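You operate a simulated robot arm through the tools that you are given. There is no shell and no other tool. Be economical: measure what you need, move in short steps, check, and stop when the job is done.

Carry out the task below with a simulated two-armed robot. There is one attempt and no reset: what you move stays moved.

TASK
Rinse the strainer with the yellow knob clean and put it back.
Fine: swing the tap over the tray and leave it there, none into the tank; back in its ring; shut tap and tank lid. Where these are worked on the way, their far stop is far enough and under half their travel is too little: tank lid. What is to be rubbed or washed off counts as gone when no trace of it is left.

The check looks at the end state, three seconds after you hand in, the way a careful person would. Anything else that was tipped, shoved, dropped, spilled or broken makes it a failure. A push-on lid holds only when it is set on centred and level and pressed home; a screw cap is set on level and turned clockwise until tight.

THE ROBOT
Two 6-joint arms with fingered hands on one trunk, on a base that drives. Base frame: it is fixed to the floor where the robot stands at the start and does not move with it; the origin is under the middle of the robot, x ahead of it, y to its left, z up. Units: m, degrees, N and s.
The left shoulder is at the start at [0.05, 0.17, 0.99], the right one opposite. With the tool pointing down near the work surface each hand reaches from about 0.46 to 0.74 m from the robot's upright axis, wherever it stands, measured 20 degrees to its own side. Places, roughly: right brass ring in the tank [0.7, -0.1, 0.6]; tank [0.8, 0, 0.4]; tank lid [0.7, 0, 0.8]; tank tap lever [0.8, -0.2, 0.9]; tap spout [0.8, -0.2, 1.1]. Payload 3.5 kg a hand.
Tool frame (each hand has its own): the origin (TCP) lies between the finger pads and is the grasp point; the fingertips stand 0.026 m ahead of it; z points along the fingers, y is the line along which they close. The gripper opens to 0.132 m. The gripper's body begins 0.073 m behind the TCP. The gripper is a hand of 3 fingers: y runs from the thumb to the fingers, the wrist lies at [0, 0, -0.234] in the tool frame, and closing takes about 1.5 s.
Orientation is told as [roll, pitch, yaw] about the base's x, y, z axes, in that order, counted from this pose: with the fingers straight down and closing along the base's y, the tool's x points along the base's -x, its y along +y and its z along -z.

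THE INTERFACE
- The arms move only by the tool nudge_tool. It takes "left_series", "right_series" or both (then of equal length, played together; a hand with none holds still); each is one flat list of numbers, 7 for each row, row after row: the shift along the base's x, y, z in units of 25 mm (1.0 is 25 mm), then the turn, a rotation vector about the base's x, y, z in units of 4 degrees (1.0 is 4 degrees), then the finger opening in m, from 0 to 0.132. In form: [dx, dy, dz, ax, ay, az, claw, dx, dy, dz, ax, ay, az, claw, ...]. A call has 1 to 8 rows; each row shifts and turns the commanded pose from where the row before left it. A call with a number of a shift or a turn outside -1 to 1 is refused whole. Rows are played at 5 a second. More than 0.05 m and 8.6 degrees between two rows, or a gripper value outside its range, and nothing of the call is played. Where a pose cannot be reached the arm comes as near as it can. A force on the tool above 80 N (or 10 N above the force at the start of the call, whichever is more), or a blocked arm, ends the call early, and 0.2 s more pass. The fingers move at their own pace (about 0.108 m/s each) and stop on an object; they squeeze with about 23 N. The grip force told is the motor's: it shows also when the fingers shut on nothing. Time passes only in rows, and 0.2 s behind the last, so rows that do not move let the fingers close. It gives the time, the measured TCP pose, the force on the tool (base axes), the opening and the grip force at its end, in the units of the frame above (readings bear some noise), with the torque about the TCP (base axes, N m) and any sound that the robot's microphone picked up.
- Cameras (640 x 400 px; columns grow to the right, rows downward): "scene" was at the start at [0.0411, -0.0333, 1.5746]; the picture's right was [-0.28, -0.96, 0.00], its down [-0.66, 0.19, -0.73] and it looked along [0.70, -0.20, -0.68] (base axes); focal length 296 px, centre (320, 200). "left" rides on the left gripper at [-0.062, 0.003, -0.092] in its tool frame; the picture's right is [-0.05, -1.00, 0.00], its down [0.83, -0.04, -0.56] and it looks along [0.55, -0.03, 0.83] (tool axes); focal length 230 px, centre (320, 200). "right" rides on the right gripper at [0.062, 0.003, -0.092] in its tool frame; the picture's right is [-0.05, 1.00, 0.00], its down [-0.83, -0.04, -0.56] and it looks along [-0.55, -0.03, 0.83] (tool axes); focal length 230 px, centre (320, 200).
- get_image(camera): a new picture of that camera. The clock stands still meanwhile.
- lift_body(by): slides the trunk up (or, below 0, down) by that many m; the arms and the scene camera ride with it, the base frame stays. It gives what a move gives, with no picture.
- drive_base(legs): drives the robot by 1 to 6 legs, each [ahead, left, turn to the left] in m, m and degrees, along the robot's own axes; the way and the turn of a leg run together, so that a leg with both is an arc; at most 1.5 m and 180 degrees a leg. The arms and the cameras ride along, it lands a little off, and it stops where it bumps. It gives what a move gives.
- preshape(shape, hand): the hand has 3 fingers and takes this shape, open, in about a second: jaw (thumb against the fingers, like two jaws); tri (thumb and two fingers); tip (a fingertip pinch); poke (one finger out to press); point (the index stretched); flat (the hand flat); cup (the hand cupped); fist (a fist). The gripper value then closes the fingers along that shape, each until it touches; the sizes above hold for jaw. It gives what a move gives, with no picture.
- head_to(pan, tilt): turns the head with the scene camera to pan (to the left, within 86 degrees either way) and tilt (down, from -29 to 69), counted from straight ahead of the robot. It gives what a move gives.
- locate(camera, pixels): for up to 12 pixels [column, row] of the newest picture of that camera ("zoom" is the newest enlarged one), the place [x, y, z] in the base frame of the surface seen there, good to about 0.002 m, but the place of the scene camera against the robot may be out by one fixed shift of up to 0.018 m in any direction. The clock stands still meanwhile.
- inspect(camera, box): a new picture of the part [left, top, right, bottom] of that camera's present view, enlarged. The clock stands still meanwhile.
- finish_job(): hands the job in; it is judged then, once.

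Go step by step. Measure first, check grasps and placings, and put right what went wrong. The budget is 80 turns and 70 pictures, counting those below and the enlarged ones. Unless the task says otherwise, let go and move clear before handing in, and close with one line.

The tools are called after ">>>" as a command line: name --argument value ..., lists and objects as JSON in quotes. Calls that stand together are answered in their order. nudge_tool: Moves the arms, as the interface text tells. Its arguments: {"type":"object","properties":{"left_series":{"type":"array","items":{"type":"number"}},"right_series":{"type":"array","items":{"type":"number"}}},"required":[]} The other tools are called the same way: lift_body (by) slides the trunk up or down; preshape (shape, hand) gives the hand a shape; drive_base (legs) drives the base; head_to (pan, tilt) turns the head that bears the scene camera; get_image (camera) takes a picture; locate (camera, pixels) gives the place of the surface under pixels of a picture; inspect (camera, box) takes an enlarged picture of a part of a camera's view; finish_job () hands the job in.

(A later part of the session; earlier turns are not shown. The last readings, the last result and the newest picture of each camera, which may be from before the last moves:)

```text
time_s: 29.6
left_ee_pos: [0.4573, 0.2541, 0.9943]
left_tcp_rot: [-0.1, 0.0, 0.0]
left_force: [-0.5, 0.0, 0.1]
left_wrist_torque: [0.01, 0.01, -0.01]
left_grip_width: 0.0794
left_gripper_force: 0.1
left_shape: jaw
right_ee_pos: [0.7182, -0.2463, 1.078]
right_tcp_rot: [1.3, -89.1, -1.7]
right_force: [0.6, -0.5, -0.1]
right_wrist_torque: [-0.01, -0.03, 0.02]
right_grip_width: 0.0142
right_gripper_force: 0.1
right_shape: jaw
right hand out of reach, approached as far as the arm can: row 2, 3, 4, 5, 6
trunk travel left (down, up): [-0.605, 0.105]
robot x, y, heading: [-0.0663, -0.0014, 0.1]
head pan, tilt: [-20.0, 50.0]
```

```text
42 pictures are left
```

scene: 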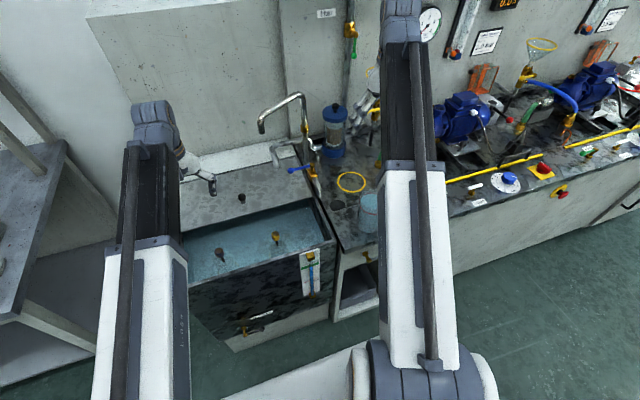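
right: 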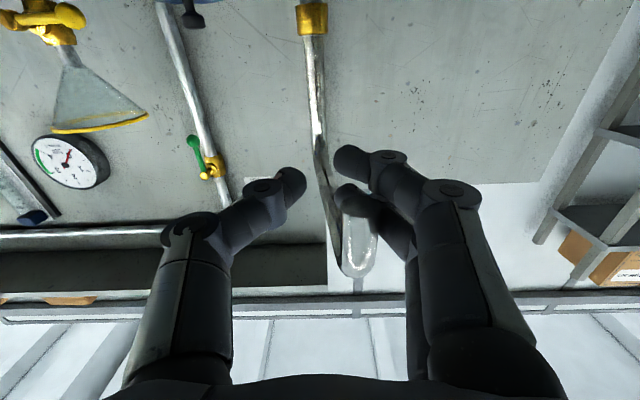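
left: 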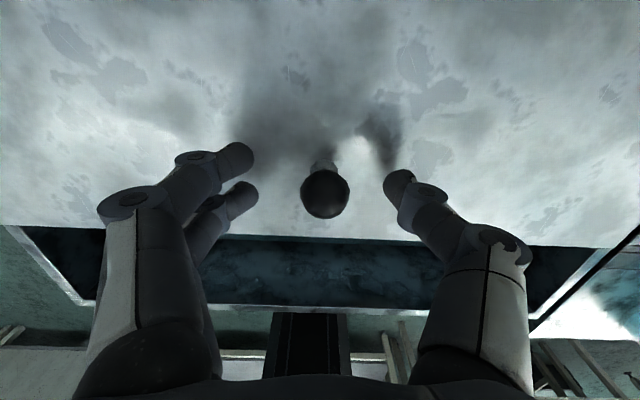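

The spout points straight at me now (az ≈180°) with some rows out of reach. I continue the arc's second half.

>>> nudge_tool --right_series '[0.0, -0.94, 0.1, 0, 0, 0, 0.014, 0.12, -0.94, 0.1, 0, 0, 0, 0.014, 0.25, -0.91, 0, 0, 0, 0, 0.014, 0.37, -0.87, 0, 0, 0, 0, 0.014, 0, 0, 0, 0, 0, 0, 0.014]'

>>> get_image --camera "right"

```text
time_s: 30.8
left_ee_pos: [0.4583, 0.2543, 0.994]
left_tcp_rot: [0.0, 0.1, -0.1]
left_force: [-0.4, -0.4, 0.3]
left_wrist_torque: [-0.01, -0.01, 0.02]
left_grip_width: 0.0796
left_gripper_force: 0.0
left_shape: jaw
right_ee_pos: [0.7358, -0.3376, 1.0833]
right_tcp_rot: [0.7, -89.2, -1.2]
right_force: [1.3, 0.4, -0.4]
right_wrist_torque: [0.0, 0.05, 0.01]
right_grip_width: 0.0141
right_gripper_force: 0.2
right_shape: jaw
trunk travel left (down, up): [-0.605, 0.105]
robot x, y, heading: [-0.0722, -0.0001, 0.0]
head pan, tilt: [-20.0, 50.0]
```

```text
41 pictures are left
```

right: 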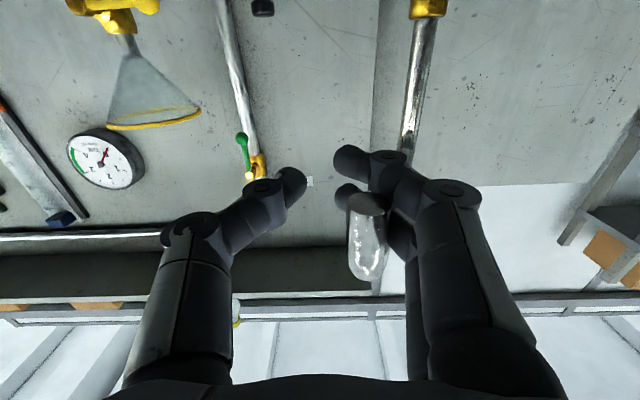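

The tip follows against the fingers. I finish the arc.

>>> nudge_tool --right_series '[0.48, -0.81, 0, 0, 0, 0, 0.014, 0.59, -0.73, 0, 0, 0, 0, 0.014, 0.69, -0.64, 0, 0, 0, 0, 0.014, 0.6, -0.4, 0, 0, 0, 0, 0.014, 0, 0, 0, 0, 0, 0, 0.014]'

>>> get_image --camera "right"

>>> get_image --camera "scene"

```text
time_s: 32.0
left_ee_pos: [0.4583, 0.2522, 0.9926]
left_tcp_rot: [0.1, 0.0, 0.1]
left_force: [0.1, 0.2, 0.0]
left_wrist_torque: [0.02, -0.01, 0.01]
left_grip_width: 0.0797
left_gripper_force: 0.0
left_shape: jaw
right_ee_pos: [0.7951, -0.4034, 1.0832]
right_tcp_rot: [-0.9, -89.1, 0.4]
right_force: [-0.1, -0.6, -1.0]
right_wrist_torque: [-0.02, -0.04, 0.01]
right_grip_width: 0.0142
right_gripper_force: 0.0
right_shape: jaw
trunk travel left (down, up): [-0.605, 0.105]
robot x, y, heading: [-0.0705, 0.0023, 0.1]
head pan, tilt: [-20.0, 50.0]
```

```text
40 pictures are left
```

right: 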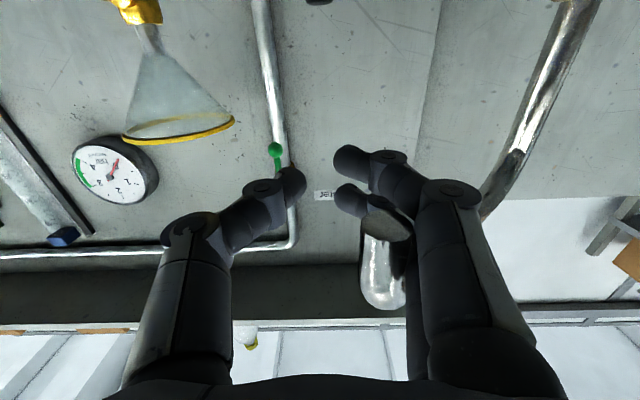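

```text
39 pictures are left
```

scene: 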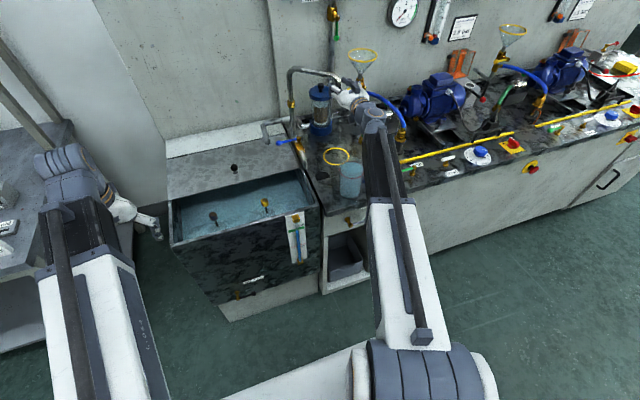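

Locating the spout tip from the hand camera to see how far it swung.

>>> locate --camera "right" --pixels '[[385, 225], [380, 260], [385, 290], [400, 225], [505, 180]]'

```text
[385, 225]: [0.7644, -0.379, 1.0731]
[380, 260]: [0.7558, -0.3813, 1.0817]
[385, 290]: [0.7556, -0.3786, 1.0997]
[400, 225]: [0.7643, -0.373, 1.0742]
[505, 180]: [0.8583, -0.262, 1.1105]
```

The tip is at about (0.767,-0.379), ~10° short of the ring centre. A little more.

>>> nudge_tool --right_series '[0.55, -0.35, 0, 0, 0, 0, 0.014, 0.55, -0.35, 0, 0, 0, 0, 0.014, 0, 0, 0, 0, 0, 0, 0.014]'

>>> get_image --camera "right"

>>> locate --camera "right" --pixels '[[385, 230], [385, 260], [385, 290], [395, 270], [405, 240]]'

```text
time_s: 32.8
left_ee_pos: [0.4582, 0.2528, 0.9939]
left_tcp_rot: [0.0, 0.0, -0.1]
left_force: [-0.6, 0.0, -0.8]
left_wrist_torque: [-0.02, 0.02, 0.03]
left_grip_width: 0.0796
left_gripper_force: 0.1
left_shape: jaw
right_ee_pos: [0.8228, -0.4195, 1.0837]
right_tcp_rot: [0.5, -89.2, -1.0]
right_force: [0.0, -0.4, 0.5]
right_wrist_torque: [0.01, -0.01, 0.01]
right_grip_width: 0.0142
right_gripper_force: 0.1
right_shape: jaw
trunk travel left (down, up): [-0.605, 0.105]
robot x, y, heading: [-0.0681, 0.0014, -0.2]
head pan, tilt: [-20.0, 50.0]
```

```text
38 pictures are left
```

right: 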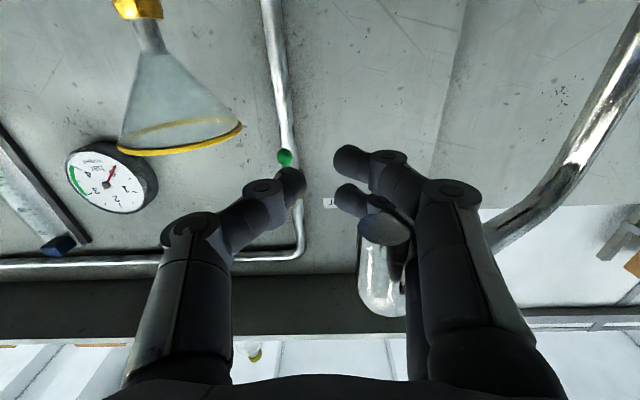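

```text
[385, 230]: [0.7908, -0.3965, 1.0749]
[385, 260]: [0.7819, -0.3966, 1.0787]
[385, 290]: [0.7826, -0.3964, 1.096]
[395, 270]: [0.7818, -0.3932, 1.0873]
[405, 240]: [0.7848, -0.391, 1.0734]
```

The tip is at (0.792,-0.395), right above the yellow ring. I open and withdraw, then turn the hand back down on the way to the strainer.

>>> nudge_tool --right_series '[0, 0, 0, 0, 0, 0, 0.08, 0, 0, 0, 0, 0, 0, 0.08, 0, 0, 0, 0, 0, 0, 0.08, -1, 0, 0, 0, 0, 0, 0.08, -1, 0, 0, 0, 0, 0, 0.08, -1, 0, 0, 0, 0, 0, 0.08, -1, 0, 0, 0, 0, 0, 0.08]'

>>> nudge_tool --right_series '[-1, 0.5, 0.3, 0, 1, 0, 0.08, -1, 0.8, 0.3, 0, 1, 0, 0.08, 0, 0.9, 0.2, 0, 1, 0, 0.08, 0, 0.9, 0, 0, 1, 0, 0.08, 0, 0.9, 0, 0, 1, 0, 0.08, 0, 0.9, 0, 0, 1, 0, 0.08, 0, 0.9, 0, 0, 1, 0, 0.08, 0, 0.9, 0, 0, 1, 0, 0.08]'

>>> nudge_tool --right_series '[0, 0.9, 0, 0, 1, 0, 0.08, 0, 0.9, 0, 0, 1, 0, 0.08, 0, 0.9, 0, 0, 1, 0, 0.08, 0, 0.9, 0, 0, 1, 0, 0.08, 0, 0.9, 0, 0, 1, 0, 0.08, 0, 0.9, 0, 0, 1, 0, 0.08, 0, 0, 0, 0, 1, 0, 0.08, 0, 0, 0, 0, 1, 0, 0.08]'

>>> nudge_tool --right_series '[0, 0, 0, 0, 1, 0, 0.08, 0, 0, 0, 0, 1, 0, 0.08, 0, 0, 0, 0, 1, 0, 0.08, 0, 0, 0, 0, 1, 0, 0.08, 0, 0, 0, 0, 1, 0, 0.08, 0, 0, 0, 0, 1, 0, 0.08, 0, 0, 0, 0, 0.3, 0, 0.08]'

>>> drive_base --legs '[[0.12, 0, 0]]'

>>> get_image --camera "right"

```text
time_s: 34.4
left_ee_pos: [0.4588, 0.2532, 0.9939]
left_tcp_rot: [-0.1, 0.0, 0.0]
left_force: [-0.1, 0.4, 0.2]
left_wrist_torque: [0.01, 0.03, 0.02]
left_grip_width: 0.0795
left_gripper_force: 0.0
left_shape: jaw
right_ee_pos: [0.7228, -0.4196, 1.0835]
right_tcp_rot: [-0.4, -89.1, -0.1]
right_force: [0.5, -0.7, -0.3]
right_wrist_torque: [0.04, -0.03, 0.0]
right_grip_width: 0.0796
right_gripper_force: 0.1
right_shape: jaw
trunk travel left (down, up): [-0.605, 0.105]
robot x, y, heading: [-0.072, -0.0017, -0.1]
head pan, tilt: [-20.0, 50.0]
```

```text
time_s: 36.2
left_ee_pos: [0.4589, 0.2539, 0.9938]
left_tcp_rot: [0.0, 0.0, 0.1]
left_force: [-1.4, -0.1, -0.2]
left_wrist_torque: [0.0, -0.02, -0.02]
left_grip_width: 0.0797
left_gripper_force: 0.0
left_shape: jaw
right_ee_pos: [0.6687, -0.2738, 1.0988]
right_tcp_rot: [1.2, -57.5, 0.1]
right_force: [0.1, -0.2, 0.1]
right_wrist_torque: [-0.02, 0.01, 0.0]
right_grip_width: 0.0794
right_gripper_force: 0.2
right_shape: jaw
right hand out of reach, approached as far as the arm can: row 8
trunk travel left (down, up): [-0.605, 0.105]
robot x, y, heading: [-0.0681, -0.0033, -0.1]
head pan, tilt: [-20.0, 50.0]
```

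```text
time_s: 38.0
left_ee_pos: [0.4587, 0.2526, 0.9939]
left_tcp_rot: [0.1, 0.1, 0.0]
left_force: [0.4, 0.6, -0.4]
left_wrist_torque: [-0.01, 0.0, -0.08]
left_grip_width: 0.0798
left_gripper_force: 0.0
left_shape: jaw
right_ee_pos: [0.6381, -0.2983, 1.0689]
right_tcp_rot: [8.7, -27.9, -0.4]
right_force: [-0.1, 0.0, 0.8]
right_wrist_torque: [-0.01, 0.0, -0.02]
right_grip_width: 0.0794
right_gripper_force: 0.0
right_shape: jaw
right hand out of reach, approached as far as the arm can: row 1, 2, 3, 4, 5, 6, 7, 8
trunk travel left (down, up): [-0.605, 0.105]
robot x, y, heading: [-0.0662, 0.0013, -0.1]
head pan, tilt: [-20.0, 50.0]
```

```text
time_s: 39.6
left_ee_pos: [0.4588, 0.252, 0.9933]
left_tcp_rot: [0.0, 0.0, 0.0]
left_force: [-0.4, 0.7, 0.6]
left_wrist_torque: [-0.02, -0.01, 0.04]
left_grip_width: 0.0794
left_gripper_force: 0.0
left_shape: jaw
right_ee_pos: [0.6272, -0.3274, 1.072]
right_tcp_rot: [14.9, -4.4, -0.6]
right_force: [1.9, -0.6, 0.2]
right_wrist_torque: [0.01, 0.01, -0.01]
right_grip_width: 0.0796
right_gripper_force: 0.0
right_shape: jaw
right hand out of reach, approached as far as the arm can: row 1, 2, 3, 4
trunk travel left (down, up): [-0.605, 0.105]
robot x, y, heading: [-0.0698, -0.0029, 0.1]
head pan, tilt: [-20.0, 50.0]
```

```text
time_s: 40.9
left_ee_pos: [0.5802, 0.2532, 0.9922]
left_tcp_rot: [-0.1, 0.1, 0.0]
left_force: [0.5, -0.2, -0.4]
left_wrist_torque: [0.0, 0.01, 0.01]
left_grip_width: 0.0797
left_gripper_force: 0.0
left_shape: jaw
right_ee_pos: [0.7488, -0.328, 1.0712]
right_tcp_rot: [14.9, -4.6, -0.6]
right_force: [0.2, 0.3, -0.4]
right_wrist_torque: [0.02, 0.02, -0.02]
right_grip_width: 0.0793
right_gripper_force: 0.0
right_shape: jaw
trunk travel left (down, up): [-0.605, 0.105]
robot x, y, heading: [0.0536, -0.0014, -0.0]
head pan, tilt: [-20.0, 50.0]
```

```text
37 pictures are left
```

right: 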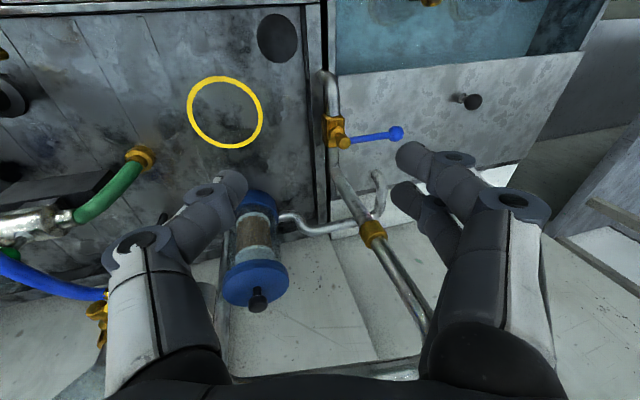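

The right hand twisted from reach limits and is now near the spout; I check with the scene camera.

>>> get_image --camera "scene"

```text
36 pictures are left
```

scene: 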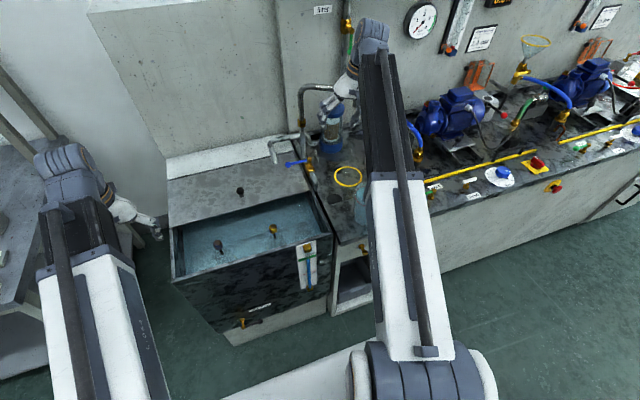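

The spout (300,90)→(335,88) seems swung to the hand. I lift the hand straight up and back, then look.

>>> nudge_tool --right_series '[-1, 0, 0, 0, 0, 0, 0.08, -1, 0, 0.3, 0, 0, 0, 0.08, -1, 0, 0.3, -0.6, 0, 0, 0.08, -1, 0, 0.3, -0.6, 0.2, 0, 0.08, -1, 0.3, 0.3, -0.6, 0.2, 0, 0.08, -0.5, 0.6, 0.3, -0.6, 0.2, 0, 0.08, 0, 0.6, 0.3, -0.6, 0.2, 0, 0.08, 0, 0.6, 0.3, -0.6, 0.2, 0, 0.08]'

>>> inspect --camera "scene" --box '[250, 60, 410, 220]'

```text
time_s: 42.6
left_ee_pos: [0.5785, 0.254, 0.9939]
left_tcp_rot: [0.0, 0.0, 0.0]
left_force: [0.7, -0.5, -0.8]
left_wrist_torque: [0.0, -0.01, 0.0]
left_grip_width: 0.0796
left_gripper_force: 0.0
left_shape: jaw
right_ee_pos: [0.602, -0.2753, 1.144]
right_tcp_rot: [13.7, -4.7, -0.3]
right_force: [-0.1, -0.6, 0.9]
right_wrist_torque: [0.02, -0.01, -0.04]
right_grip_width: 0.0792
right_gripper_force: 0.1
right_shape: jaw
right hand out of reach, approached as far as the arm can: row 4, 5, 6, 7, 8
trunk travel left (down, up): [-0.605, 0.105]
robot x, y, heading: [0.0495, 0.001, -0.3]
head pan, tilt: [-20.0, 50.0]
```

```text
2.50 times, centred on (330, 140) of scene
```

zoom: 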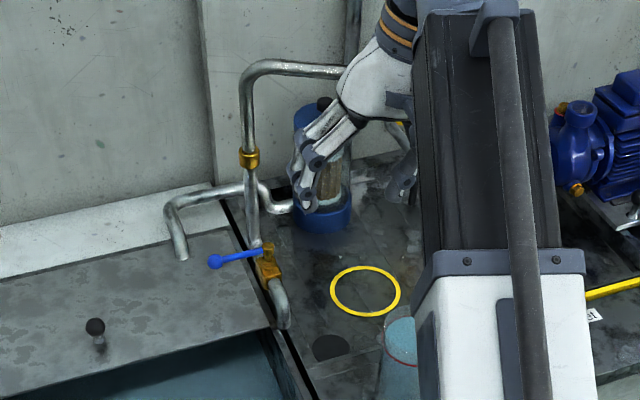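

Spout's end is hidden behind the hand. I lower the hand a bit (better reach), level it and move toward the strainer.

>>> nudge_tool --right_series '[0, 0.3, -0.8, -0.9, 0.3, 0, 0.08, 0, 0.5, -0.8, -0.9, 0.3, 0, 0.08, 0, 0.5, -0.8, -0.9, 0.3, 0, 0.08, 0, 0.5, -0.8, -0.7, 0.2, 0, 0.08, 0, 1, -0.8, 0, 0, 0, 0.08, 0.5, 1, 0, 0, 0, 0, 0.08, 0.5, 1, 0, 0, 0, 0, 0.08, 0, 1, 0, 0, 0, 0, 0.08]'

>>> get_image --camera "scene"

>>> get_image --camera "right"

```text
time_s: 44.5
left_ee_pos: [0.578, 0.2532, 0.9927]
left_tcp_rot: [0.1, 0.0, 0.0]
left_force: [-0.4, 0.4, 0.1]
left_wrist_torque: [0.0, 0.02, -0.04]
left_grip_width: 0.0797
left_gripper_force: 0.0
left_shape: jaw
right_ee_pos: [0.6168, -0.1338, 1.0628]
right_tcp_rot: [15.4, -3.2, -0.1]
right_force: [0.3, 0.3, -0.3]
right_wrist_torque: [-0.01, -0.01, 0.01]
right_grip_width: 0.0791
right_gripper_force: 0.1
right_shape: jaw
right hand out of reach, approached as far as the arm can: row 1, 2, 3, 4
trunk travel left (down, up): [-0.605, 0.105]
robot x, y, heading: [0.0508, 0.0004, -0.1]
head pan, tilt: [-20.0, 50.0]
```

```text
34 pictures are left
```

scene: 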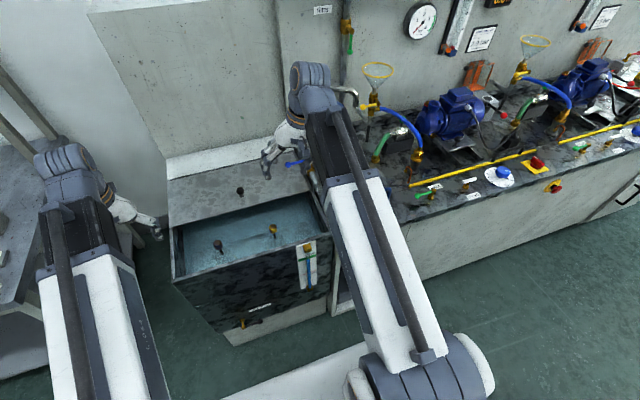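

```text
33 pictures are left
```

right: 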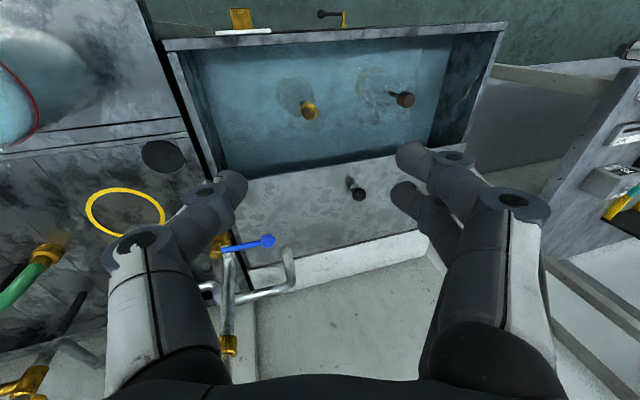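

The spout's end shows at (352,95) in the scene; I measure it, and level the right hand's roll.

>>> locate --camera "scene" --pixels '[[356, 100], [352, 93], [342, 90], [238, 190]]'

>>> nudge_tool --right_series '[0, 0, -0.3, -1, 0.2, 0, 0.08, 0, 0, -0.3, -1, 0.2, 0, 0.08, 0, 0, -0.3, -1, 0.2, 0, 0.08, 0, 0, 0, -0.8, 0.2, 0, 0.08]'

>>> get_image --camera "right"

>>> locate --camera "right" --pixels '[[308, 108], [230, 270], [350, 190]]'

```text
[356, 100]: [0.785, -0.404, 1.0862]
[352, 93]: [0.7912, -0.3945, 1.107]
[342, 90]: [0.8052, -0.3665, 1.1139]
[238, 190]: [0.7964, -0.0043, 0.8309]
```

```text
time_s: 45.5
left_ee_pos: [0.5794, 0.2533, 0.9932]
left_tcp_rot: [0.0, 0.0, 0.0]
left_force: [-0.8, -0.4, -0.1]
left_wrist_torque: [-0.02, -0.04, 0.0]
left_grip_width: 0.0794
left_gripper_force: 0.0
left_shape: jaw
right_ee_pos: [0.6131, -0.1388, 1.0529]
right_tcp_rot: [15.3, -0.7, 0.3]
right_force: [0.1, 0.5, -0.1]
right_wrist_torque: [-0.02, -0.04, 0.01]
right_grip_width: 0.0793
right_gripper_force: 0.0
right_shape: jaw
right hand out of reach, approached as far as the arm can: row 1, 2, 3, 4
trunk travel left (down, up): [-0.605, 0.105]
robot x, y, heading: [0.0542, -0.0011, -0.3]
head pan, tilt: [-20.0, 50.0]
```

```text
32 pictures are left
```

right: 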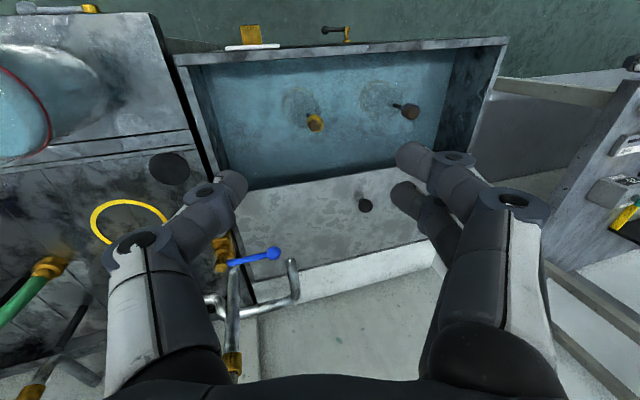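

```text
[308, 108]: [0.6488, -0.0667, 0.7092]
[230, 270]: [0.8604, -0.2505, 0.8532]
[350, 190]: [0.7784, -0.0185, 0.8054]
```

The spout tip is still over the ring. The right hand's roll is stuck at 15° here; I try levelling while lowering (left hand was fine at low heights).

>>> nudge_tool --right_series '[0, 0, -1, 0, 0, 0, 0.08, 0, 0, -1, 0, 0, 0, 0.08, 0, 0, -1, 0, 0, 0, 0.08, 0, 0, -1, 0, 0, 0, 0.08, 0, 0, 0, -1, 0, 0, 0.08, 0, 0, 0, -1, 0, 0, 0.08, 0, 0, 0, -1, 0, 0, 0.08, 0, 0, 0, -0.8, 0, 0, 0.08]'

```text
time_s: 47.2
left_ee_pos: [0.5793, 0.2535, 0.9937]
left_tcp_rot: [0.0, 0.0, 0.0]
left_force: [0.3, -0.3, -0.5]
left_wrist_torque: [-0.05, 0.0, -0.01]
left_grip_width: 0.0798
left_gripper_force: 0.0
left_shape: jaw
right_ee_pos: [0.6131, -0.1388, 0.9549]
right_tcp_rot: [16.0, -0.8, 0.3]
right_force: [-0.2, -0.2, 0.8]
right_wrist_torque: [0.0, -0.01, 0.03]
right_grip_width: 0.0793
right_gripper_force: 0.0
right_shape: jaw
right hand out of reach, approached as far as the arm can: row 5, 6, 7, 8
trunk travel left (down, up): [-0.605, 0.105]
robot x, y, heading: [0.0527, -0.0006, 0.2]
head pan, tilt: [-20.0, 50.0]
```

Still blocked; I move the hand outward to the right (y≈-0.36, above jug height) and level it there, where it started level.

>>> nudge_tool --right_series '[0, -0.8, 1, 0, 0, 0, 0.08, 0, -1, 1, 0, 0, 0, 0.08, 0, -1, 1, 0, 0, 0, 0.08, 0, -1, 1, 0, 0, 0, 0.08, 0, -1, 0.5, -0.5, 0, 0, 0.08, 0, -1, 0, -0.5, 0, 0, 0.08, 0, -1, 0, -0.5, 0, 0, 0.08, 0, -1, 0, -0.5, 0, 0, 0.08]'

>>> nudge_tool --right_series '[0, 0, 0, -1, 0, 0, 0.08, 0, 0, 0, -1, 0, 0, 0.08, 0, 0, 0, 0, 0, 0, 0.08]'

```text
time_s: 49.0
left_ee_pos: [0.5783, 0.2534, 0.9944]
left_tcp_rot: [0.0, 0.0, 0.0]
left_force: [-0.1, -0.3, 0.3]
left_wrist_torque: [0.01, -0.02, 0.0]
left_grip_width: 0.0796
left_gripper_force: 0.0
left_shape: jaw
right_ee_pos: [0.6101, -0.3286, 1.0798]
right_tcp_rot: [15.0, -2.8, 0.0]
right_force: [0.7, 0.1, 0.9]
right_wrist_torque: [0.02, -0.01, -0.01]
right_grip_width: 0.0794
right_gripper_force: 0.0
right_shape: jaw
right hand out of reach, approached as far as the arm can: row 6, 7, 8
trunk travel left (down, up): [-0.605, 0.105]
robot x, y, heading: [0.0485, 0.0004, -0.1]
head pan, tilt: [-20.0, 50.0]
```

```text
time_s: 49.9
left_ee_pos: [0.579, 0.2532, 0.9939]
left_tcp_rot: [0.0, 0.0, 0.0]
left_force: [0.3, 1.1, 0.9]
left_wrist_torque: [-0.02, -0.02, -0.01]
left_grip_width: 0.0797
left_gripper_force: 0.1
left_shape: jaw
right_ee_pos: [0.6112, -0.3283, 1.0801]
right_tcp_rot: [15.1, -2.8, 0.0]
right_force: [-0.4, 0.8, 0.2]
right_wrist_torque: [0.0, 0.01, -0.01]
right_grip_width: 0.0796
right_gripper_force: 0.1
right_shape: jaw
right hand out of reach, approached as far as the arm can: row 1, 2
trunk travel left (down, up): [-0.605, 0.105]
robot x, y, heading: [0.047, -0.0005, 0.2]
head pan, tilt: [-20.0, 50.0]
```

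The hand seems to be in a flipped wrist branch after the return turn. I'll undo it the way it came: back the base, pitch the hand forward on the right side, then slide left and pitch down along the original way.

>>> drive_base --legs '[[-0.12, 0, 0]]'

>>> nudge_tool --right_series '[0.9, -0.3, 0.2, 0, -1, 0, 0.08, 0.9, -0.3, 0.2, 0, -1, 0, 0.08, 0.9, -0.3, 0, 0, -1, 0, 0.08, 0.9, -0.3, 0, 0, -1, 0, 0.08, 0.9, -0.3, 0, 0, -1, 0, 0.08, 0.9, -0.3, 0, 0, -1, 0, 0.08, 0.9, -0.3, 0, 0, -1, 0, 0.08, 0.5, 0, 0, 0, -1, 0, 0.08]'

>>> nudge_tool --right_series '[0.3, 0, 0, -0.3, -1, 0, 0.08, 0.3, 0, 0, -0.3, -1, 0, 0.08, 0.3, 0, 0, -0.5, -1, 0, 0.08, 0.2, 0, 0, -0.5, -1, 0, 0.08, 0, 0, 0, -0.5, -1, 0, 0.08, 0, 0, 0, -0.5, -1, 0, 0.08, 0, 0, 0, -0.5, -1, 0, 0.08, 0, 0, 0, -0.5, -1, 0, 0.08]'

```text
time_s: 51.1
left_ee_pos: [0.458, 0.2541, 0.9937]
left_tcp_rot: [0.0, 0.0, 0.0]
left_force: [-0.2, 0.6, 0.1]
left_wrist_torque: [-0.02, -0.03, -0.03]
left_grip_width: 0.0796
left_gripper_force: 0.0
left_shape: jaw
right_ee_pos: [0.4893, -0.3285, 1.0803]
right_tcp_rot: [15.1, -3.0, 0.0]
right_force: [-0.8, 0.6, 0.2]
right_wrist_torque: [0.0, -0.01, 0.02]
right_grip_width: 0.0797
right_gripper_force: 0.1
right_shape: jaw
trunk travel left (down, up): [-0.605, 0.105]
robot x, y, heading: [-0.065, 0.0022, -0.1]
head pan, tilt: [-20.0, 50.0]
```

```text
time_s: 52.9
left_ee_pos: [0.4575, 0.2528, 0.9939]
left_tcp_rot: [0.0, -0.1, 0.0]
left_force: [0.1, 0.3, 0.3]
left_wrist_torque: [0.01, 0.0, -0.07]
left_grip_width: 0.0792
left_gripper_force: 0.0
left_shape: jaw
right_ee_pos: [0.661, -0.3818, 1.0896]
right_tcp_rot: [15.3, -34.9, 0.0]
right_force: [0.0, -0.8, 0.7]
right_wrist_torque: [-0.01, -0.03, 0.01]
right_grip_width: 0.0793
right_gripper_force: 0.1
right_shape: jaw
trunk travel left (down, up): [-0.605, 0.105]
robot x, y, heading: [-0.0646, -0.0008, -0.1]
head pan, tilt: [-20.0, 50.0]
```

```text
time_s: 54.7
left_ee_pos: [0.4596, 0.2536, 0.9934]
left_tcp_rot: [0.0, -0.1, 0.0]
left_force: [-0.9, -0.4, 0.7]
left_wrist_torque: [0.0, -0.01, 0.0]
left_grip_width: 0.08
left_gripper_force: 0.0
left_shape: jaw
right_ee_pos: [0.6874, -0.3811, 1.0907]
right_tcp_rot: [-17.5, -63.8, 26.2]
right_force: [0.5, -0.5, -0.5]
right_wrist_torque: [0.01, -0.05, 0.02]
right_grip_width: 0.0793
right_gripper_force: 0.1
right_shape: jaw
trunk travel left (down, up): [-0.605, 0.105]
robot x, y, heading: [-0.0708, 0.0014, 0.1]
head pan, tilt: [-20.0, 50.0]
```

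Now the hand points (0.90,0.11,-0.42) and obeys. I slide left at this pitch to y≈-0.16, then turn down along the original side.

>>> nudge_tool --right_series '[0, 1, 0, 0, 0, 0, 0.08, 0, 1, 0, 0, 0, 0, 0.08, 0, 1, 0, 0, 0, 0, 0.08, 0, 1, 0, 0, 0, 0, 0.08, 0, 1, 0, 0, 0, 0, 0.08, 0, 1, 0, 0, 0, 0, 0.08, 0, 1, 0, 0, 0, 0, 0.08, 0, 1, 0, 0, 0, 0, 0.08]'

>>> nudge_tool --right_series '[-0.3, 0.8, 0, 0, 0.96, -0.2, 0.08, -0.3, 0.2, 0, 0, 0.96, -0.2, 0.08, -0.3, 0, 0, 0, 0.96, -0.2, 0.08, -0.3, 0, 0, 0, 0.96, -0.2, 0.08, -0.3, 0, 0, 0, 0.96, -0.2, 0.08, -0.3, 0, 0, 0, 0.96, -0.2, 0.08, -0.3, 0, 0, 0, 0.96, -0.2, 0.08, -0.3, 0, 0, 0, 0.96, -0.2, 0.08]'

```text
time_s: 56.5
left_ee_pos: [0.4587, 0.2537, 0.9931]
left_tcp_rot: [0.0, 0.0, 0.0]
left_force: [-0.3, -0.1, -0.5]
left_wrist_torque: [-0.05, -0.02, -0.04]
left_grip_width: 0.0797
left_gripper_force: 0.0
left_shape: jaw
right_ee_pos: [0.6893, -0.1809, 1.0914]
right_tcp_rot: [-17.3, -63.8, 26.1]
right_force: [-0.7, -0.3, 0.3]
right_wrist_torque: [0.01, 0.05, 0.03]
right_grip_width: 0.0797
right_gripper_force: 0.2
right_shape: jaw
trunk travel left (down, up): [-0.605, 0.105]
robot x, y, heading: [-0.0693, -0.0016, -0.1]
head pan, tilt: [-20.0, 50.0]
```

```text
time_s: 58.3
left_ee_pos: [0.4583, 0.2527, 0.9933]
left_tcp_rot: [0.0, 0.0, 0.0]
left_force: [0.1, -0.3, 0.2]
left_wrist_torque: [0.0, 0.03, 0.0]
left_grip_width: 0.0794
left_gripper_force: 0.1
left_shape: jaw
right_ee_pos: [0.6041, -0.3209, 1.0545]
right_tcp_rot: [-0.6, -35.7, 8.7]
right_force: [-0.6, 0.3, 0.3]
right_wrist_torque: [0.02, 0.01, 0.02]
right_grip_width: 0.0795
right_gripper_force: 0.0
right_shape: jaw
right hand out of reach, approached as far as the arm can: row 1, 2, 3, 4, 5, 6, 7, 8
trunk travel left (down, up): [-0.605, 0.105]
robot x, y, heading: [-0.0697, 0.0023, -0.1]
head pan, tilt: [-20.0, 50.0]
```

It drifted right but roll stays ~0 this time. I continue turning down here.

>>> nudge_tool --right_series '[0, 0, 0, 0, 0.96, -0.25, 0.08, 0, 0, 0, 0, 0.96, -0.25, 0.08, 0, 0, 0, 0, 0.96, -0.25, 0.08, 0, 0, 0, 0, 0.96, -0.25, 0.08, 0, 0, 0, 0, 0.96, -0.25, 0.08, 0, 0, 0, 0, 0.96, -0.25, 0.08, 0, 0, 0, 0, 0.96, -0.25, 0.08, 0, 0, 0, 0, 0.96, -0.25, 0.08]'

```text
time_s: 60.1
left_ee_pos: [0.4583, 0.2525, 0.9934]
left_tcp_rot: [-0.1, 0.0, 0.0]
left_force: [0.1, -0.3, -0.3]
left_wrist_torque: [0.01, -0.02, -0.01]
left_grip_width: 0.0797
left_gripper_force: 0.1
left_shape: jaw
right_ee_pos: [0.5824, -0.378, 1.0508]
right_tcp_rot: [11.4, -13.6, 0.1]
right_force: [0.3, -0.3, -0.1]
right_wrist_torque: [-0.02, -0.01, 0.01]
right_grip_width: 0.0794
right_gripper_force: 0.0
right_shape: jaw
right hand out of reach, approached as far as the arm can: row 1, 2, 3, 4, 5, 6, 7
trunk travel left (down, up): [-0.605, 0.105]
robot x, y, heading: [-0.0688, -0.0014, 0.1]
head pan, tilt: [-20.0, 50.0]
```

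I reckon the wrist's roll joint is wound up to its limit; it must be unwound by pointing the hand forward, then to the right of the forearm, then down. First: pitch forward, then yaw right.

>>> nudge_tool --right_series '[0.5, 0, 0.1, -0.35, -1, 0, 0.08, 0.5, 0, 0.1, -0.35, -1, 0, 0.08, 0.5, 0, 0.1, -0.35, -1, 0, 0.08, 0.5, 0, 0.1, -0.35, -1, 0, 0.08, 0.5, 0, 0.1, -0.35, -1, 0, 0.08, 0.5, 0, 0, -0.35, -1, 0, 0.08, 0.5, 0, 0, -0.35, -1, 0, 0.08, 0.5, 0, 0, -0.35, -1, 0, 0.08]'

>>> nudge_tool --right_series '[0.2, 0, 0, 0, -1, 0, 0.08, 0.2, 0, 0, 0, -1, 0, 0.08, 0.2, 0, 0, 0, -1, 0, 0.08, 0.2, 0, 0, 0, -1, 0, 0.08, 0, 0, 0, 0, -1, 0, 0.08, 0, 0, 0, 0, -1, 0, 0.08, 0, 0, 0, 0, -1, 0, 0.08, 0, 0, 0, 0, -1, 0, 0.08]'

>>> nudge_tool --right_series '[0, 0, 0, 0, -1, 0, 0.08, 0, 0, 0, 0, -1, 0, 0.08, 0, 0, 0, 0, -1, 0, 0.08]'

```text
time_s: 61.9
left_ee_pos: [0.4592, 0.2532, 0.9932]
left_tcp_rot: [0.0, 0.0, 0.0]
left_force: [-0.2, -0.5, 0.4]
left_wrist_torque: [0.04, 0.0, -0.01]
left_grip_width: 0.0796
left_gripper_force: 0.0
left_shape: jaw
right_ee_pos: [0.6798, -0.382, 1.0628]
right_tcp_rot: [-5.3, -44.4, 7.9]
right_force: [0.4, -0.7, -0.4]
right_wrist_torque: [-0.06, 0.0, 0.01]
right_grip_width: 0.0796
right_gripper_force: 0.0
right_shape: jaw
right hand out of reach, approached as far as the arm can: row 1, 2, 3
trunk travel left (down, up): [-0.605, 0.105]
robot x, y, heading: [-0.0684, 0.0034, 0.1]
head pan, tilt: [-20.0, 50.0]
```

```text
time_s: 63.7
left_ee_pos: [0.4587, 0.2529, 0.9927]
left_tcp_rot: [0.1, 0.0, 0.0]
left_force: [0.0, 0.2, -1.3]
left_wrist_torque: [0.0, 0.01, 0.04]
left_grip_width: 0.0796
left_gripper_force: 0.1
left_shape: jaw
right_ee_pos: [0.6998, -0.3848, 1.0646]
right_tcp_rot: [-22.2, -75.7, 23.0]
right_force: [0.4, -0.6, 0.4]
right_wrist_torque: [0.0, -0.03, -0.04]
right_grip_width: 0.0795
right_gripper_force: 0.1
right_shape: jaw
trunk travel left (down, up): [-0.605, 0.105]
robot x, y, heading: [-0.0685, -0.0008, -0.1]
head pan, tilt: [-20.0, 50.0]
```

```text
time_s: 64.5
left_ee_pos: [0.4581, 0.2544, 0.9919]
left_tcp_rot: [0.0, 0.0, 0.0]
left_force: [0.0, -0.5, 0.6]
left_wrist_torque: [0.01, 0.01, -0.01]
left_grip_width: 0.0796
left_gripper_force: 0.1
left_shape: jaw
right_ee_pos: [0.6985, -0.3841, 1.0646]
right_tcp_rot: [-76.5, -84.2, 76.6]
right_force: [0.4, 0.4, 0.7]
right_wrist_torque: [0.03, 0.01, -0.03]
right_grip_width: 0.0795
right_gripper_force: 0.2
right_shape: jaw
trunk travel left (down, up): [-0.605, 0.105]
robot x, y, heading: [-0.0671, 0.0018, 0.1]
head pan, tilt: [-20.0, 50.0]
```

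Now yaw right 40°, then pitch down in that plane.

>>> nudge_tool --right_series '[0, 0, 0, 0, 0, -1, 0.08, 0, 0, 0, 0, 0, -1, 0.08, 0, 0, 0, 0, 0, -1, 0.08, 0, 0, 0, 0, 0, -1, 0.08, 0, 0, 0, 0, 0, -1, 0.08, 0, 0, 0, 0, 0, -1, 0.08, 0, 0, 0, 0, 0, -1, 0.08, 0, 0, 0, 0, 0, -1, 0.08]'

>>> nudge_tool --right_series '[0, 0, 0, 0, 0, -1, 0.08, 0, 0, 0, 0, 0, -1, 0.08, 0, 0, 0.2, 0.64, 0.77, 0, 0.08, 0, 0, 0.2, 0.64, 0.77, 0, 0.08, 0, 0, 0.2, 0.64, 0.77, 0, 0.08, 0, 0, 0, 0.64, 0.77, 0, 0.08, 0, 0, 0, 0.64, 0.77, 0, 0.08, 0, 0, 0, 0.64, 0.77, 0, 0.08]'

>>> nudge_tool --right_series '[-0.3, 0, 0, 0.64, 0.77, 0, 0.08, -0.3, 0, 0, 0.64, 0.77, 0, 0.08, -0.3, 0, 0, 0.64, 0.77, 0, 0.08, -0.3, 0, 0, 0.64, 0.77, 0, 0.08, -0.3, 0, 0, 0.64, 0.77, 0, 0.08, -0.3, 0, 0, 0.64, 0.77, 0, 0.08, -0.3, 0, 0, 0.64, 0.77, 0, 0.08, -0.3, 0, 0, 0.64, 0.77, 0, 0.08]'

```text
time_s: 66.3
left_ee_pos: [0.4582, 0.2526, 0.9943]
left_tcp_rot: [-0.1, 0.1, -0.1]
left_force: [0.5, 0.0, 0.5]
left_wrist_torque: [-0.01, -0.04, -0.02]
left_grip_width: 0.0794
left_gripper_force: 0.1
left_shape: jaw
right_ee_pos: [0.6994, -0.3835, 1.076]
right_tcp_rot: [-107.9, -83.9, 90.1]
right_force: [-0.4, 0.4, 0.2]
right_wrist_torque: [0.05, 0.0, -0.02]
right_grip_width: 0.0794
right_gripper_force: 0.0
right_shape: jaw
right hand out of reach, approached as far as the arm can: row 5, 6, 7
trunk travel left (down, up): [-0.605, 0.105]
robot x, y, heading: [-0.0685, 0.0009, -0.2]
head pan, tilt: [-20.0, 50.0]
```

```text
time_s: 68.1
left_ee_pos: [0.4588, 0.253, 0.9933]
left_tcp_rot: [0.0, 0.1, -0.1]
left_force: [0.6, -0.2, -0.6]
left_wrist_torque: [0.0, 0.02, -0.03]
left_grip_width: 0.0797
left_gripper_force: 0.0
left_shape: jaw
right_ee_pos: [0.6922, -0.3806, 1.0134]
right_tcp_rot: [0.8, -83.4, -20.7]
right_force: [0.1, 0.1, 1.1]
right_wrist_torque: [-0.01, -0.02, 0.0]
right_grip_width: 0.0795
right_gripper_force: 0.1
right_shape: jaw
right hand out of reach, approached as far as the arm can: row 1, 4, 5, 6, 7, 8
trunk travel left (down, up): [-0.605, 0.105]
robot x, y, heading: [-0.0675, 0.0004, -0.0]
head pan, tilt: [-20.0, 50.0]
```

```text
time_s: 69.9
left_ee_pos: [0.4593, 0.2536, 0.9945]
left_tcp_rot: [-0.1, 0.0, 0.0]
left_force: [-0.2, -1.0, 0.6]
left_wrist_torque: [-0.01, 0.03, 0.01]
left_grip_width: 0.0796
left_gripper_force: 0.1
left_shape: jaw
right_ee_pos: [0.6559, -0.3555, 1.0182]
right_tcp_rot: [22.7, -58.1, -35.4]
right_force: [-0.9, -0.3, -0.8]
right_wrist_torque: [0.02, 0.04, 0.01]
right_grip_width: 0.0797
right_gripper_force: 0.1
right_shape: jaw
right hand out of reach, approached as far as the arm can: row 1, 2, 3
trunk travel left (down, up): [-0.605, 0.105]
robot x, y, heading: [-0.0646, 0.0012, -0.0]
head pan, tilt: [-20.0, 50.0]
```

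Hand now points (0.86,-0.14,-0.49). I slide left to y≈-0.13 so the hand is to the right of the arm plane, then pitch down.

>>> nudge_tool --right_series '[0.2, 1, 0.2, 0, 0, 0, 0.08, 0.2, 1, 0.2, 0, 0, 0, 0.08, 0.2, 1, 0.2, 0, 0, 0, 0.08, 0.2, 1, 0.2, 0, 0, 0, 0.08, 0, 1, 0, 0, 0, 0, 0.08, 0, 1, 0, 0, 0, 0, 0.08, 0, 1, 0, 0, 0, 0, 0.08, 0, 1, 0, 0, 0, 0, 0.08]'

>>> nudge_tool --right_series '[0, 0.6, 0, 0, 0, -1, 0.08, 0, 0.6, 0, 0, 0, -1, 0.08, 0, 0, 0, 0, 0, -1, 0.08, 0, 0, 0, 0.3, 0.95, 0, 0.08, 0, 0, 0, 0.3, 0.95, 0, 0.08, 0, 0, 0, 0.3, 0.95, 0, 0.08, 0, 0, 0, 0.3, 0.95, 0, 0.08, 0, 0, 0, 0.3, 0.95, 0, 0.08]'

```text
time_s: 71.7
left_ee_pos: [0.4585, 0.2547, 0.9929]
left_tcp_rot: [0.0, 0.0, 0.1]
left_force: [0.8, 0.3, -0.3]
left_wrist_torque: [-0.04, 0.0, 0.02]
left_grip_width: 0.0794
left_gripper_force: 0.1
left_shape: jaw
right_ee_pos: [0.6784, -0.156, 1.0363]
right_tcp_rot: [22.8, -58.1, -35.4]
right_force: [0.8, 0.1, 1.3]
right_wrist_torque: [0.01, -0.01, 0.04]
right_grip_width: 0.0793
right_gripper_force: 0.0
right_shape: jaw
trunk travel left (down, up): [-0.605, 0.105]
robot x, y, heading: [-0.0683, 0.0014, -0.1]
head pan, tilt: [-20.0, 50.0]
```

```text
time_s: 73.5
left_ee_pos: [0.4593, 0.2525, 0.9936]
left_tcp_rot: [-0.1, 0.0, 0.0]
left_force: [0.6, -0.1, 0.7]
left_wrist_torque: [-0.01, 0.03, 0.03]
left_grip_width: 0.0797
left_gripper_force: 0.0
left_shape: jaw
right_ee_pos: [0.6783, -0.1263, 1.0371]
right_tcp_rot: [9.9, -40.0, -37.6]
right_force: [0.4, -0.7, -0.5]
right_wrist_torque: [0.02, -0.01, 0.01]
right_grip_width: 0.0796
right_gripper_force: 0.0
right_shape: jaw
trunk travel left (down, up): [-0.605, 0.105]
robot x, y, heading: [-0.0695, -0.0008, 0.1]
head pan, tilt: [-20.0, 50.0]
```

Reach is fine now. I turn the rest to straight down while drawing x back to 0.57.

>>> nudge_tool --right_series '[-0.4, 0, -0.2, 0.07, 0.74, 0.58, 0.08, -0.4, 0, -0.2, 0.07, 0.74, 0.58, 0.08, -0.4, 0, -0.2, 0.07, 0.74, 0.58, 0.08, -0.4, 0, -0.2, 0.07, 0.74, 0.58, 0.08, -0.4, 0, -0.2, 0.07, 0.74, 0.58, 0.08, -0.4, 0, -0.2, 0.07, 0.74, 0.58, 0.08, -0.4, 0, 0, 0.07, 0.74, 0.58, 0.08]'

>>> nudge_tool --right_series '[-0.4, 0, 0, 0.07, 0.74, 0.58, 0.08, -0.4, 0, 0, 0.07, 0.74, 0.58, 0.08, -0.4, 0, 0, 0.07, 0.74, 0.58, 0.08, -0.4, 0, 0, 0.07, 0.74, 0.58, 0.08, 0, 0, 0, 0.07, 0.74, 0.58, 0.08, 0, 0, 0, 0.07, 0.74, 0.58, 0.08, 0, 0, 0, 0.07, 0.74, 0.58, 0.08]'

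```text
time_s: 75.1
left_ee_pos: [0.4584, 0.2534, 0.9933]
left_tcp_rot: [0.0, 0.1, 0.0]
left_force: [-0.3, 0.7, 0.3]
left_wrist_torque: [0.01, -0.02, -0.01]
left_grip_width: 0.0797
left_gripper_force: 0.0
left_shape: jaw
right_ee_pos: [0.6087, -0.1259, 1.0075]
right_tcp_rot: [1.2, -20.6, -16.6]
right_force: [0.2, -0.4, -0.1]
right_wrist_torque: [-0.02, -0.02, 0.0]
right_grip_width: 0.0796
right_gripper_force: 0.0
right_shape: jaw
trunk travel left (down, up): [-0.605, 0.105]
robot x, y, heading: [-0.0674, 0.0005, -0.0]
head pan, tilt: [-20.0, 50.0]
```

```text
time_s: 76.7
left_ee_pos: [0.4591, 0.2533, 0.9944]
left_tcp_rot: [0.0, 0.0, 0.0]
left_force: [0.8, 0.5, 0.5]
left_wrist_torque: [0.03, 0.0, 0.0]
left_grip_width: 0.0796
left_gripper_force: 0.0
left_shape: jaw
right_ee_pos: [0.5683, -0.125, 1.0077]
right_tcp_rot: [0.0, 0.2, 0.0]
right_force: [0.4, 0.4, 0.4]
right_wrist_torque: [0.02, 0.0, -0.03]
right_grip_width: 0.0795
right_gripper_force: 0.0
right_shape: jaw
trunk travel left (down, up): [-0.605, 0.105]
robot x, y, heading: [-0.0678, 0.0027, -0.0]
head pan, tilt: [-20.0, 50.0]
```

The right hand is level again, wrist unwound. I drive ahead 0.10 m and look down at the strainer.

>>> drive_base --legs '[[0.1, 0, 0]]'

>>> nudge_tool --right_series '[0, 0.6, -0.8, 0, 0, 0, 0.08, 0, 0.6, -0.8, 0, 0, 0, 0.08, -0.2, 0.6, -0.8, 0, 0, 0, 0.08]'

>>> get_image --camera "right"

```text
time_s: 77.8
left_ee_pos: [0.5603, 0.2533, 0.9923]
left_tcp_rot: [0.0, 0.1, 0.0]
left_force: [0.4, 0.6, -0.3]
left_wrist_torque: [0.0, 0.04, -0.02]
left_grip_width: 0.0797
left_gripper_force: 0.0
left_shape: jaw
right_ee_pos: [0.6689, -0.1255, 1.0069]
right_tcp_rot: [0.0, 0.1, -0.1]
right_force: [-0.6, 0.4, 0.1]
right_wrist_torque: [-0.03, 0.02, 0.01]
right_grip_width: 0.0792
right_gripper_force: 0.1
right_shape: jaw
trunk travel left (down, up): [-0.605, 0.105]
robot x, y, heading: [0.0326, 0.0048, -0.1]
head pan, tilt: [-20.0, 50.0]
```

```text
time_s: 78.6
left_ee_pos: [0.56, 0.2537, 0.9931]
left_tcp_rot: [0.0, -0.1, 0.0]
left_force: [0.3, -0.6, 0.2]
left_wrist_torque: [0.02, -0.03, 0.01]
left_grip_width: 0.0794
left_gripper_force: 0.1
left_shape: jaw
right_ee_pos: [0.6625, -0.0803, 0.948]
right_tcp_rot: [-0.1, 0.0, -0.1]
right_force: [-0.1, -0.4, -0.3]
right_wrist_torque: [0.01, -0.04, -0.01]
right_grip_width: 0.0796
right_gripper_force: 0.1
right_shape: jaw
trunk travel left (down, up): [-0.605, 0.105]
robot x, y, heading: [0.033, -0.0017, -0.1]
head pan, tilt: [-20.0, 50.0]
```

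```text
31 pictures are left
```

right: 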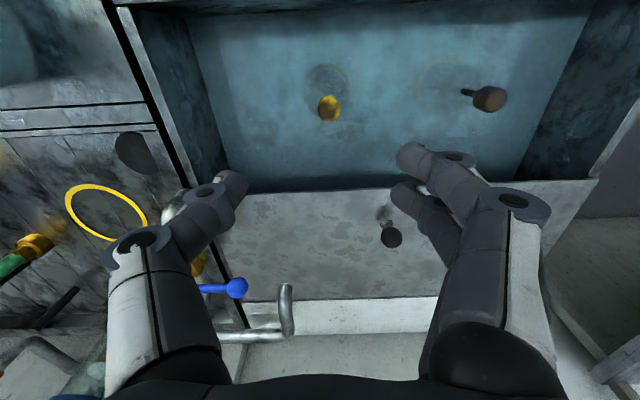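

The knob (328,108) is a hair left of the axis; I check its place.

>>> locate --camera "right" --pixels '[[328, 108], [324, 98], [328, 116], [488, 98], [326, 90]]'

>>> inspect --camera "right" --box '[280, 50, 380, 130]'

```text
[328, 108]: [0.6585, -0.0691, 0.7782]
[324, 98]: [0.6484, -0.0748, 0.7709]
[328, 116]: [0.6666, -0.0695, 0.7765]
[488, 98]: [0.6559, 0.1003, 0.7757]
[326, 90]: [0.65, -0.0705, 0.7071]
```

```text
5.00 times, centred on (330, 90) of right
```

zoom: 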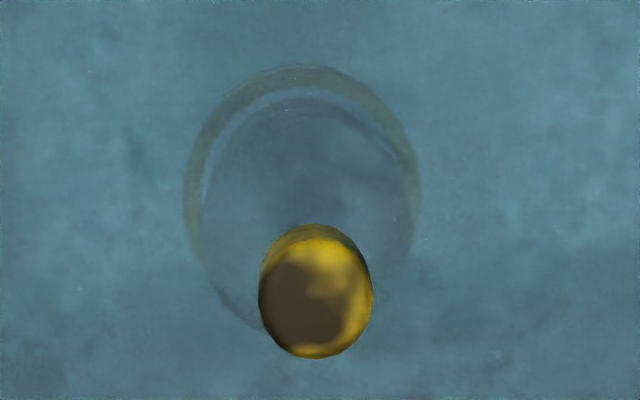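

Knob centre (0.657,-0.070), top 0.779. I descend onto it and close gently.

>>> nudge_tool --right_series '[-0.2, 0.4, -0.9, 0, 0, 0, 0.08, 0, 0, -0.9, 0, 0, 0, 0.08, 0, 0, -0.9, 0, 0, 0, 0.08, 0, 0, -0.9, 0, 0, 0, 0.07, 0, 0, -0.9, 0, 0, 0, 0.07, 0, 0, -0.9, 0, 0, 0, 0.07, 0, 0, -0.9, 0, 0, 0, 0.07, 0, 0, -0.8, 0, 0, 0, 0.07]'

>>> get_image --camera "right"

```text
time_s: 80.4
left_ee_pos: [0.5591, 0.2536, 0.9935]
left_tcp_rot: [0.0, 0.0, 0.0]
left_force: [-0.4, 0.4, -0.5]
left_wrist_torque: [0.02, 0.0, -0.02]
left_grip_width: 0.0797
left_gripper_force: 0.0
left_shape: jaw
right_ee_pos: [0.6586, -0.0706, 0.7703]
right_tcp_rot: [0.0, -0.1, 0.0]
right_force: [-0.4, 1.1, 0.5]
right_wrist_torque: [-0.01, 0.0, -0.03]
right_grip_width: 0.0706
right_gripper_force: 0.1
right_shape: jaw
trunk travel left (down, up): [-0.605, 0.105]
robot x, y, heading: [0.0313, 0.0025, -0.2]
head pan, tilt: [-20.0, 50.0]
```

```text
29 pictures are left
```

right: 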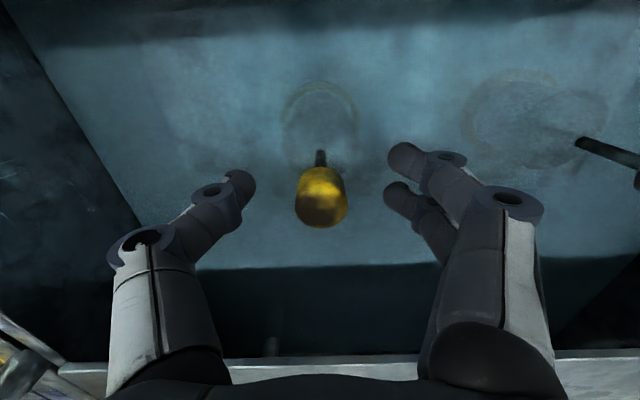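

The knob at (321,195) sits between the fingers. I close and lift 0.1 m.

>>> nudge_tool --right_series '[0, 0, 0, 0, 0, 0, 0.0, 0, 0, 0, 0, 0, 0, 0.0, 0, 0, 0, 0, 0, 0, 0.0, 0, 0, 0, 0, 0, 0, 0.0, 0, 0, 0.5, 0, 0, 0, 0.0, 0, 0, 0.8, 0, 0, 0, 0.0, 0, 0, 1, 0, 0, 0, 0.0, 0, 0, 1, 0, 0, 0, 0.0]'

>>> nudge_tool --right_series '[0, 0, 1, 0, 0, 0, 0.0, 0, 0, 1, 0, 0, 0, 0.0, 0, 0, 1, 0, 0, 0, 0.0, 0, 0, 1, 0, 0, 0, 0.0]'

>>> inspect --camera "scene" --box '[180, 100, 400, 280]'

>>> get_image --camera "right"

```text
time_s: 82.2
left_ee_pos: [0.5593, 0.254, 0.9935]
left_tcp_rot: [0.0, 0.0, 0.1]
left_force: [-0.1, -0.2, -0.4]
left_wrist_torque: [0.03, 0.0, -0.01]
left_grip_width: 0.0797
left_gripper_force: 0.0
left_shape: jaw
right_ee_pos: [0.6574, -0.0708, 0.8514]
right_tcp_rot: [0.0, 0.1, -0.1]
right_force: [-0.8, 0.2, -1.1]
right_wrist_torque: [0.01, 0.01, -0.03]
right_grip_width: 0.0148
right_gripper_force: 23.1
right_shape: jaw
trunk travel left (down, up): [-0.605, 0.105]
robot x, y, heading: [0.0333, 0.0036, 0.0]
head pan, tilt: [-20.0, 50.0]
```

```text
time_s: 83.2
left_ee_pos: [0.5593, 0.2534, 0.9937]
left_tcp_rot: [0.0, 0.0, -0.1]
left_force: [0.1, -0.4, 0.1]
left_wrist_torque: [0.0, 0.06, 0.01]
left_grip_width: 0.0797
left_gripper_force: 0.1
left_shape: jaw
right_ee_pos: [0.6565, -0.0695, 0.9527]
right_tcp_rot: [0.0, 0.1, 0.1]
right_force: [0.5, 0.0, -1.2]
right_wrist_torque: [-0.01, -0.02, 0.0]
right_grip_width: 0.0147
right_gripper_force: 23.0
right_shape: jaw
trunk travel left (down, up): [-0.605, 0.105]
robot x, y, heading: [0.0317, 0.0001, -0.1]
head pan, tilt: [-20.0, 50.0]
```

```text
2.22 times, centred on (290, 190) of scene
```

zoom: 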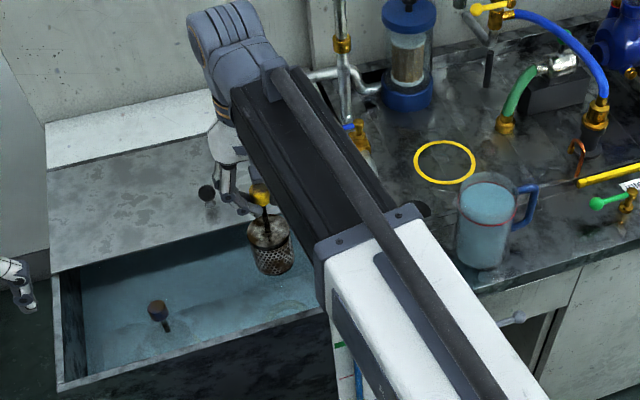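

```text
27 pictures are left
```

right: 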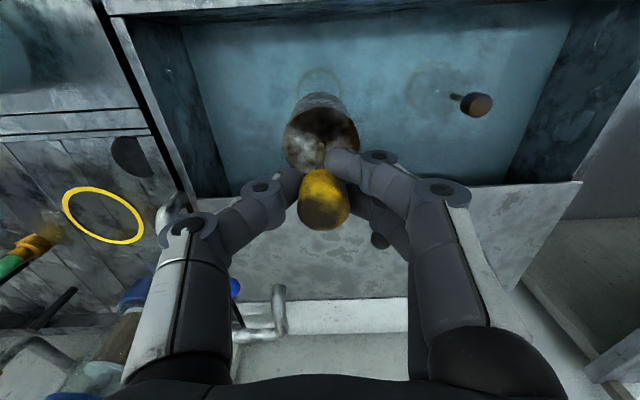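

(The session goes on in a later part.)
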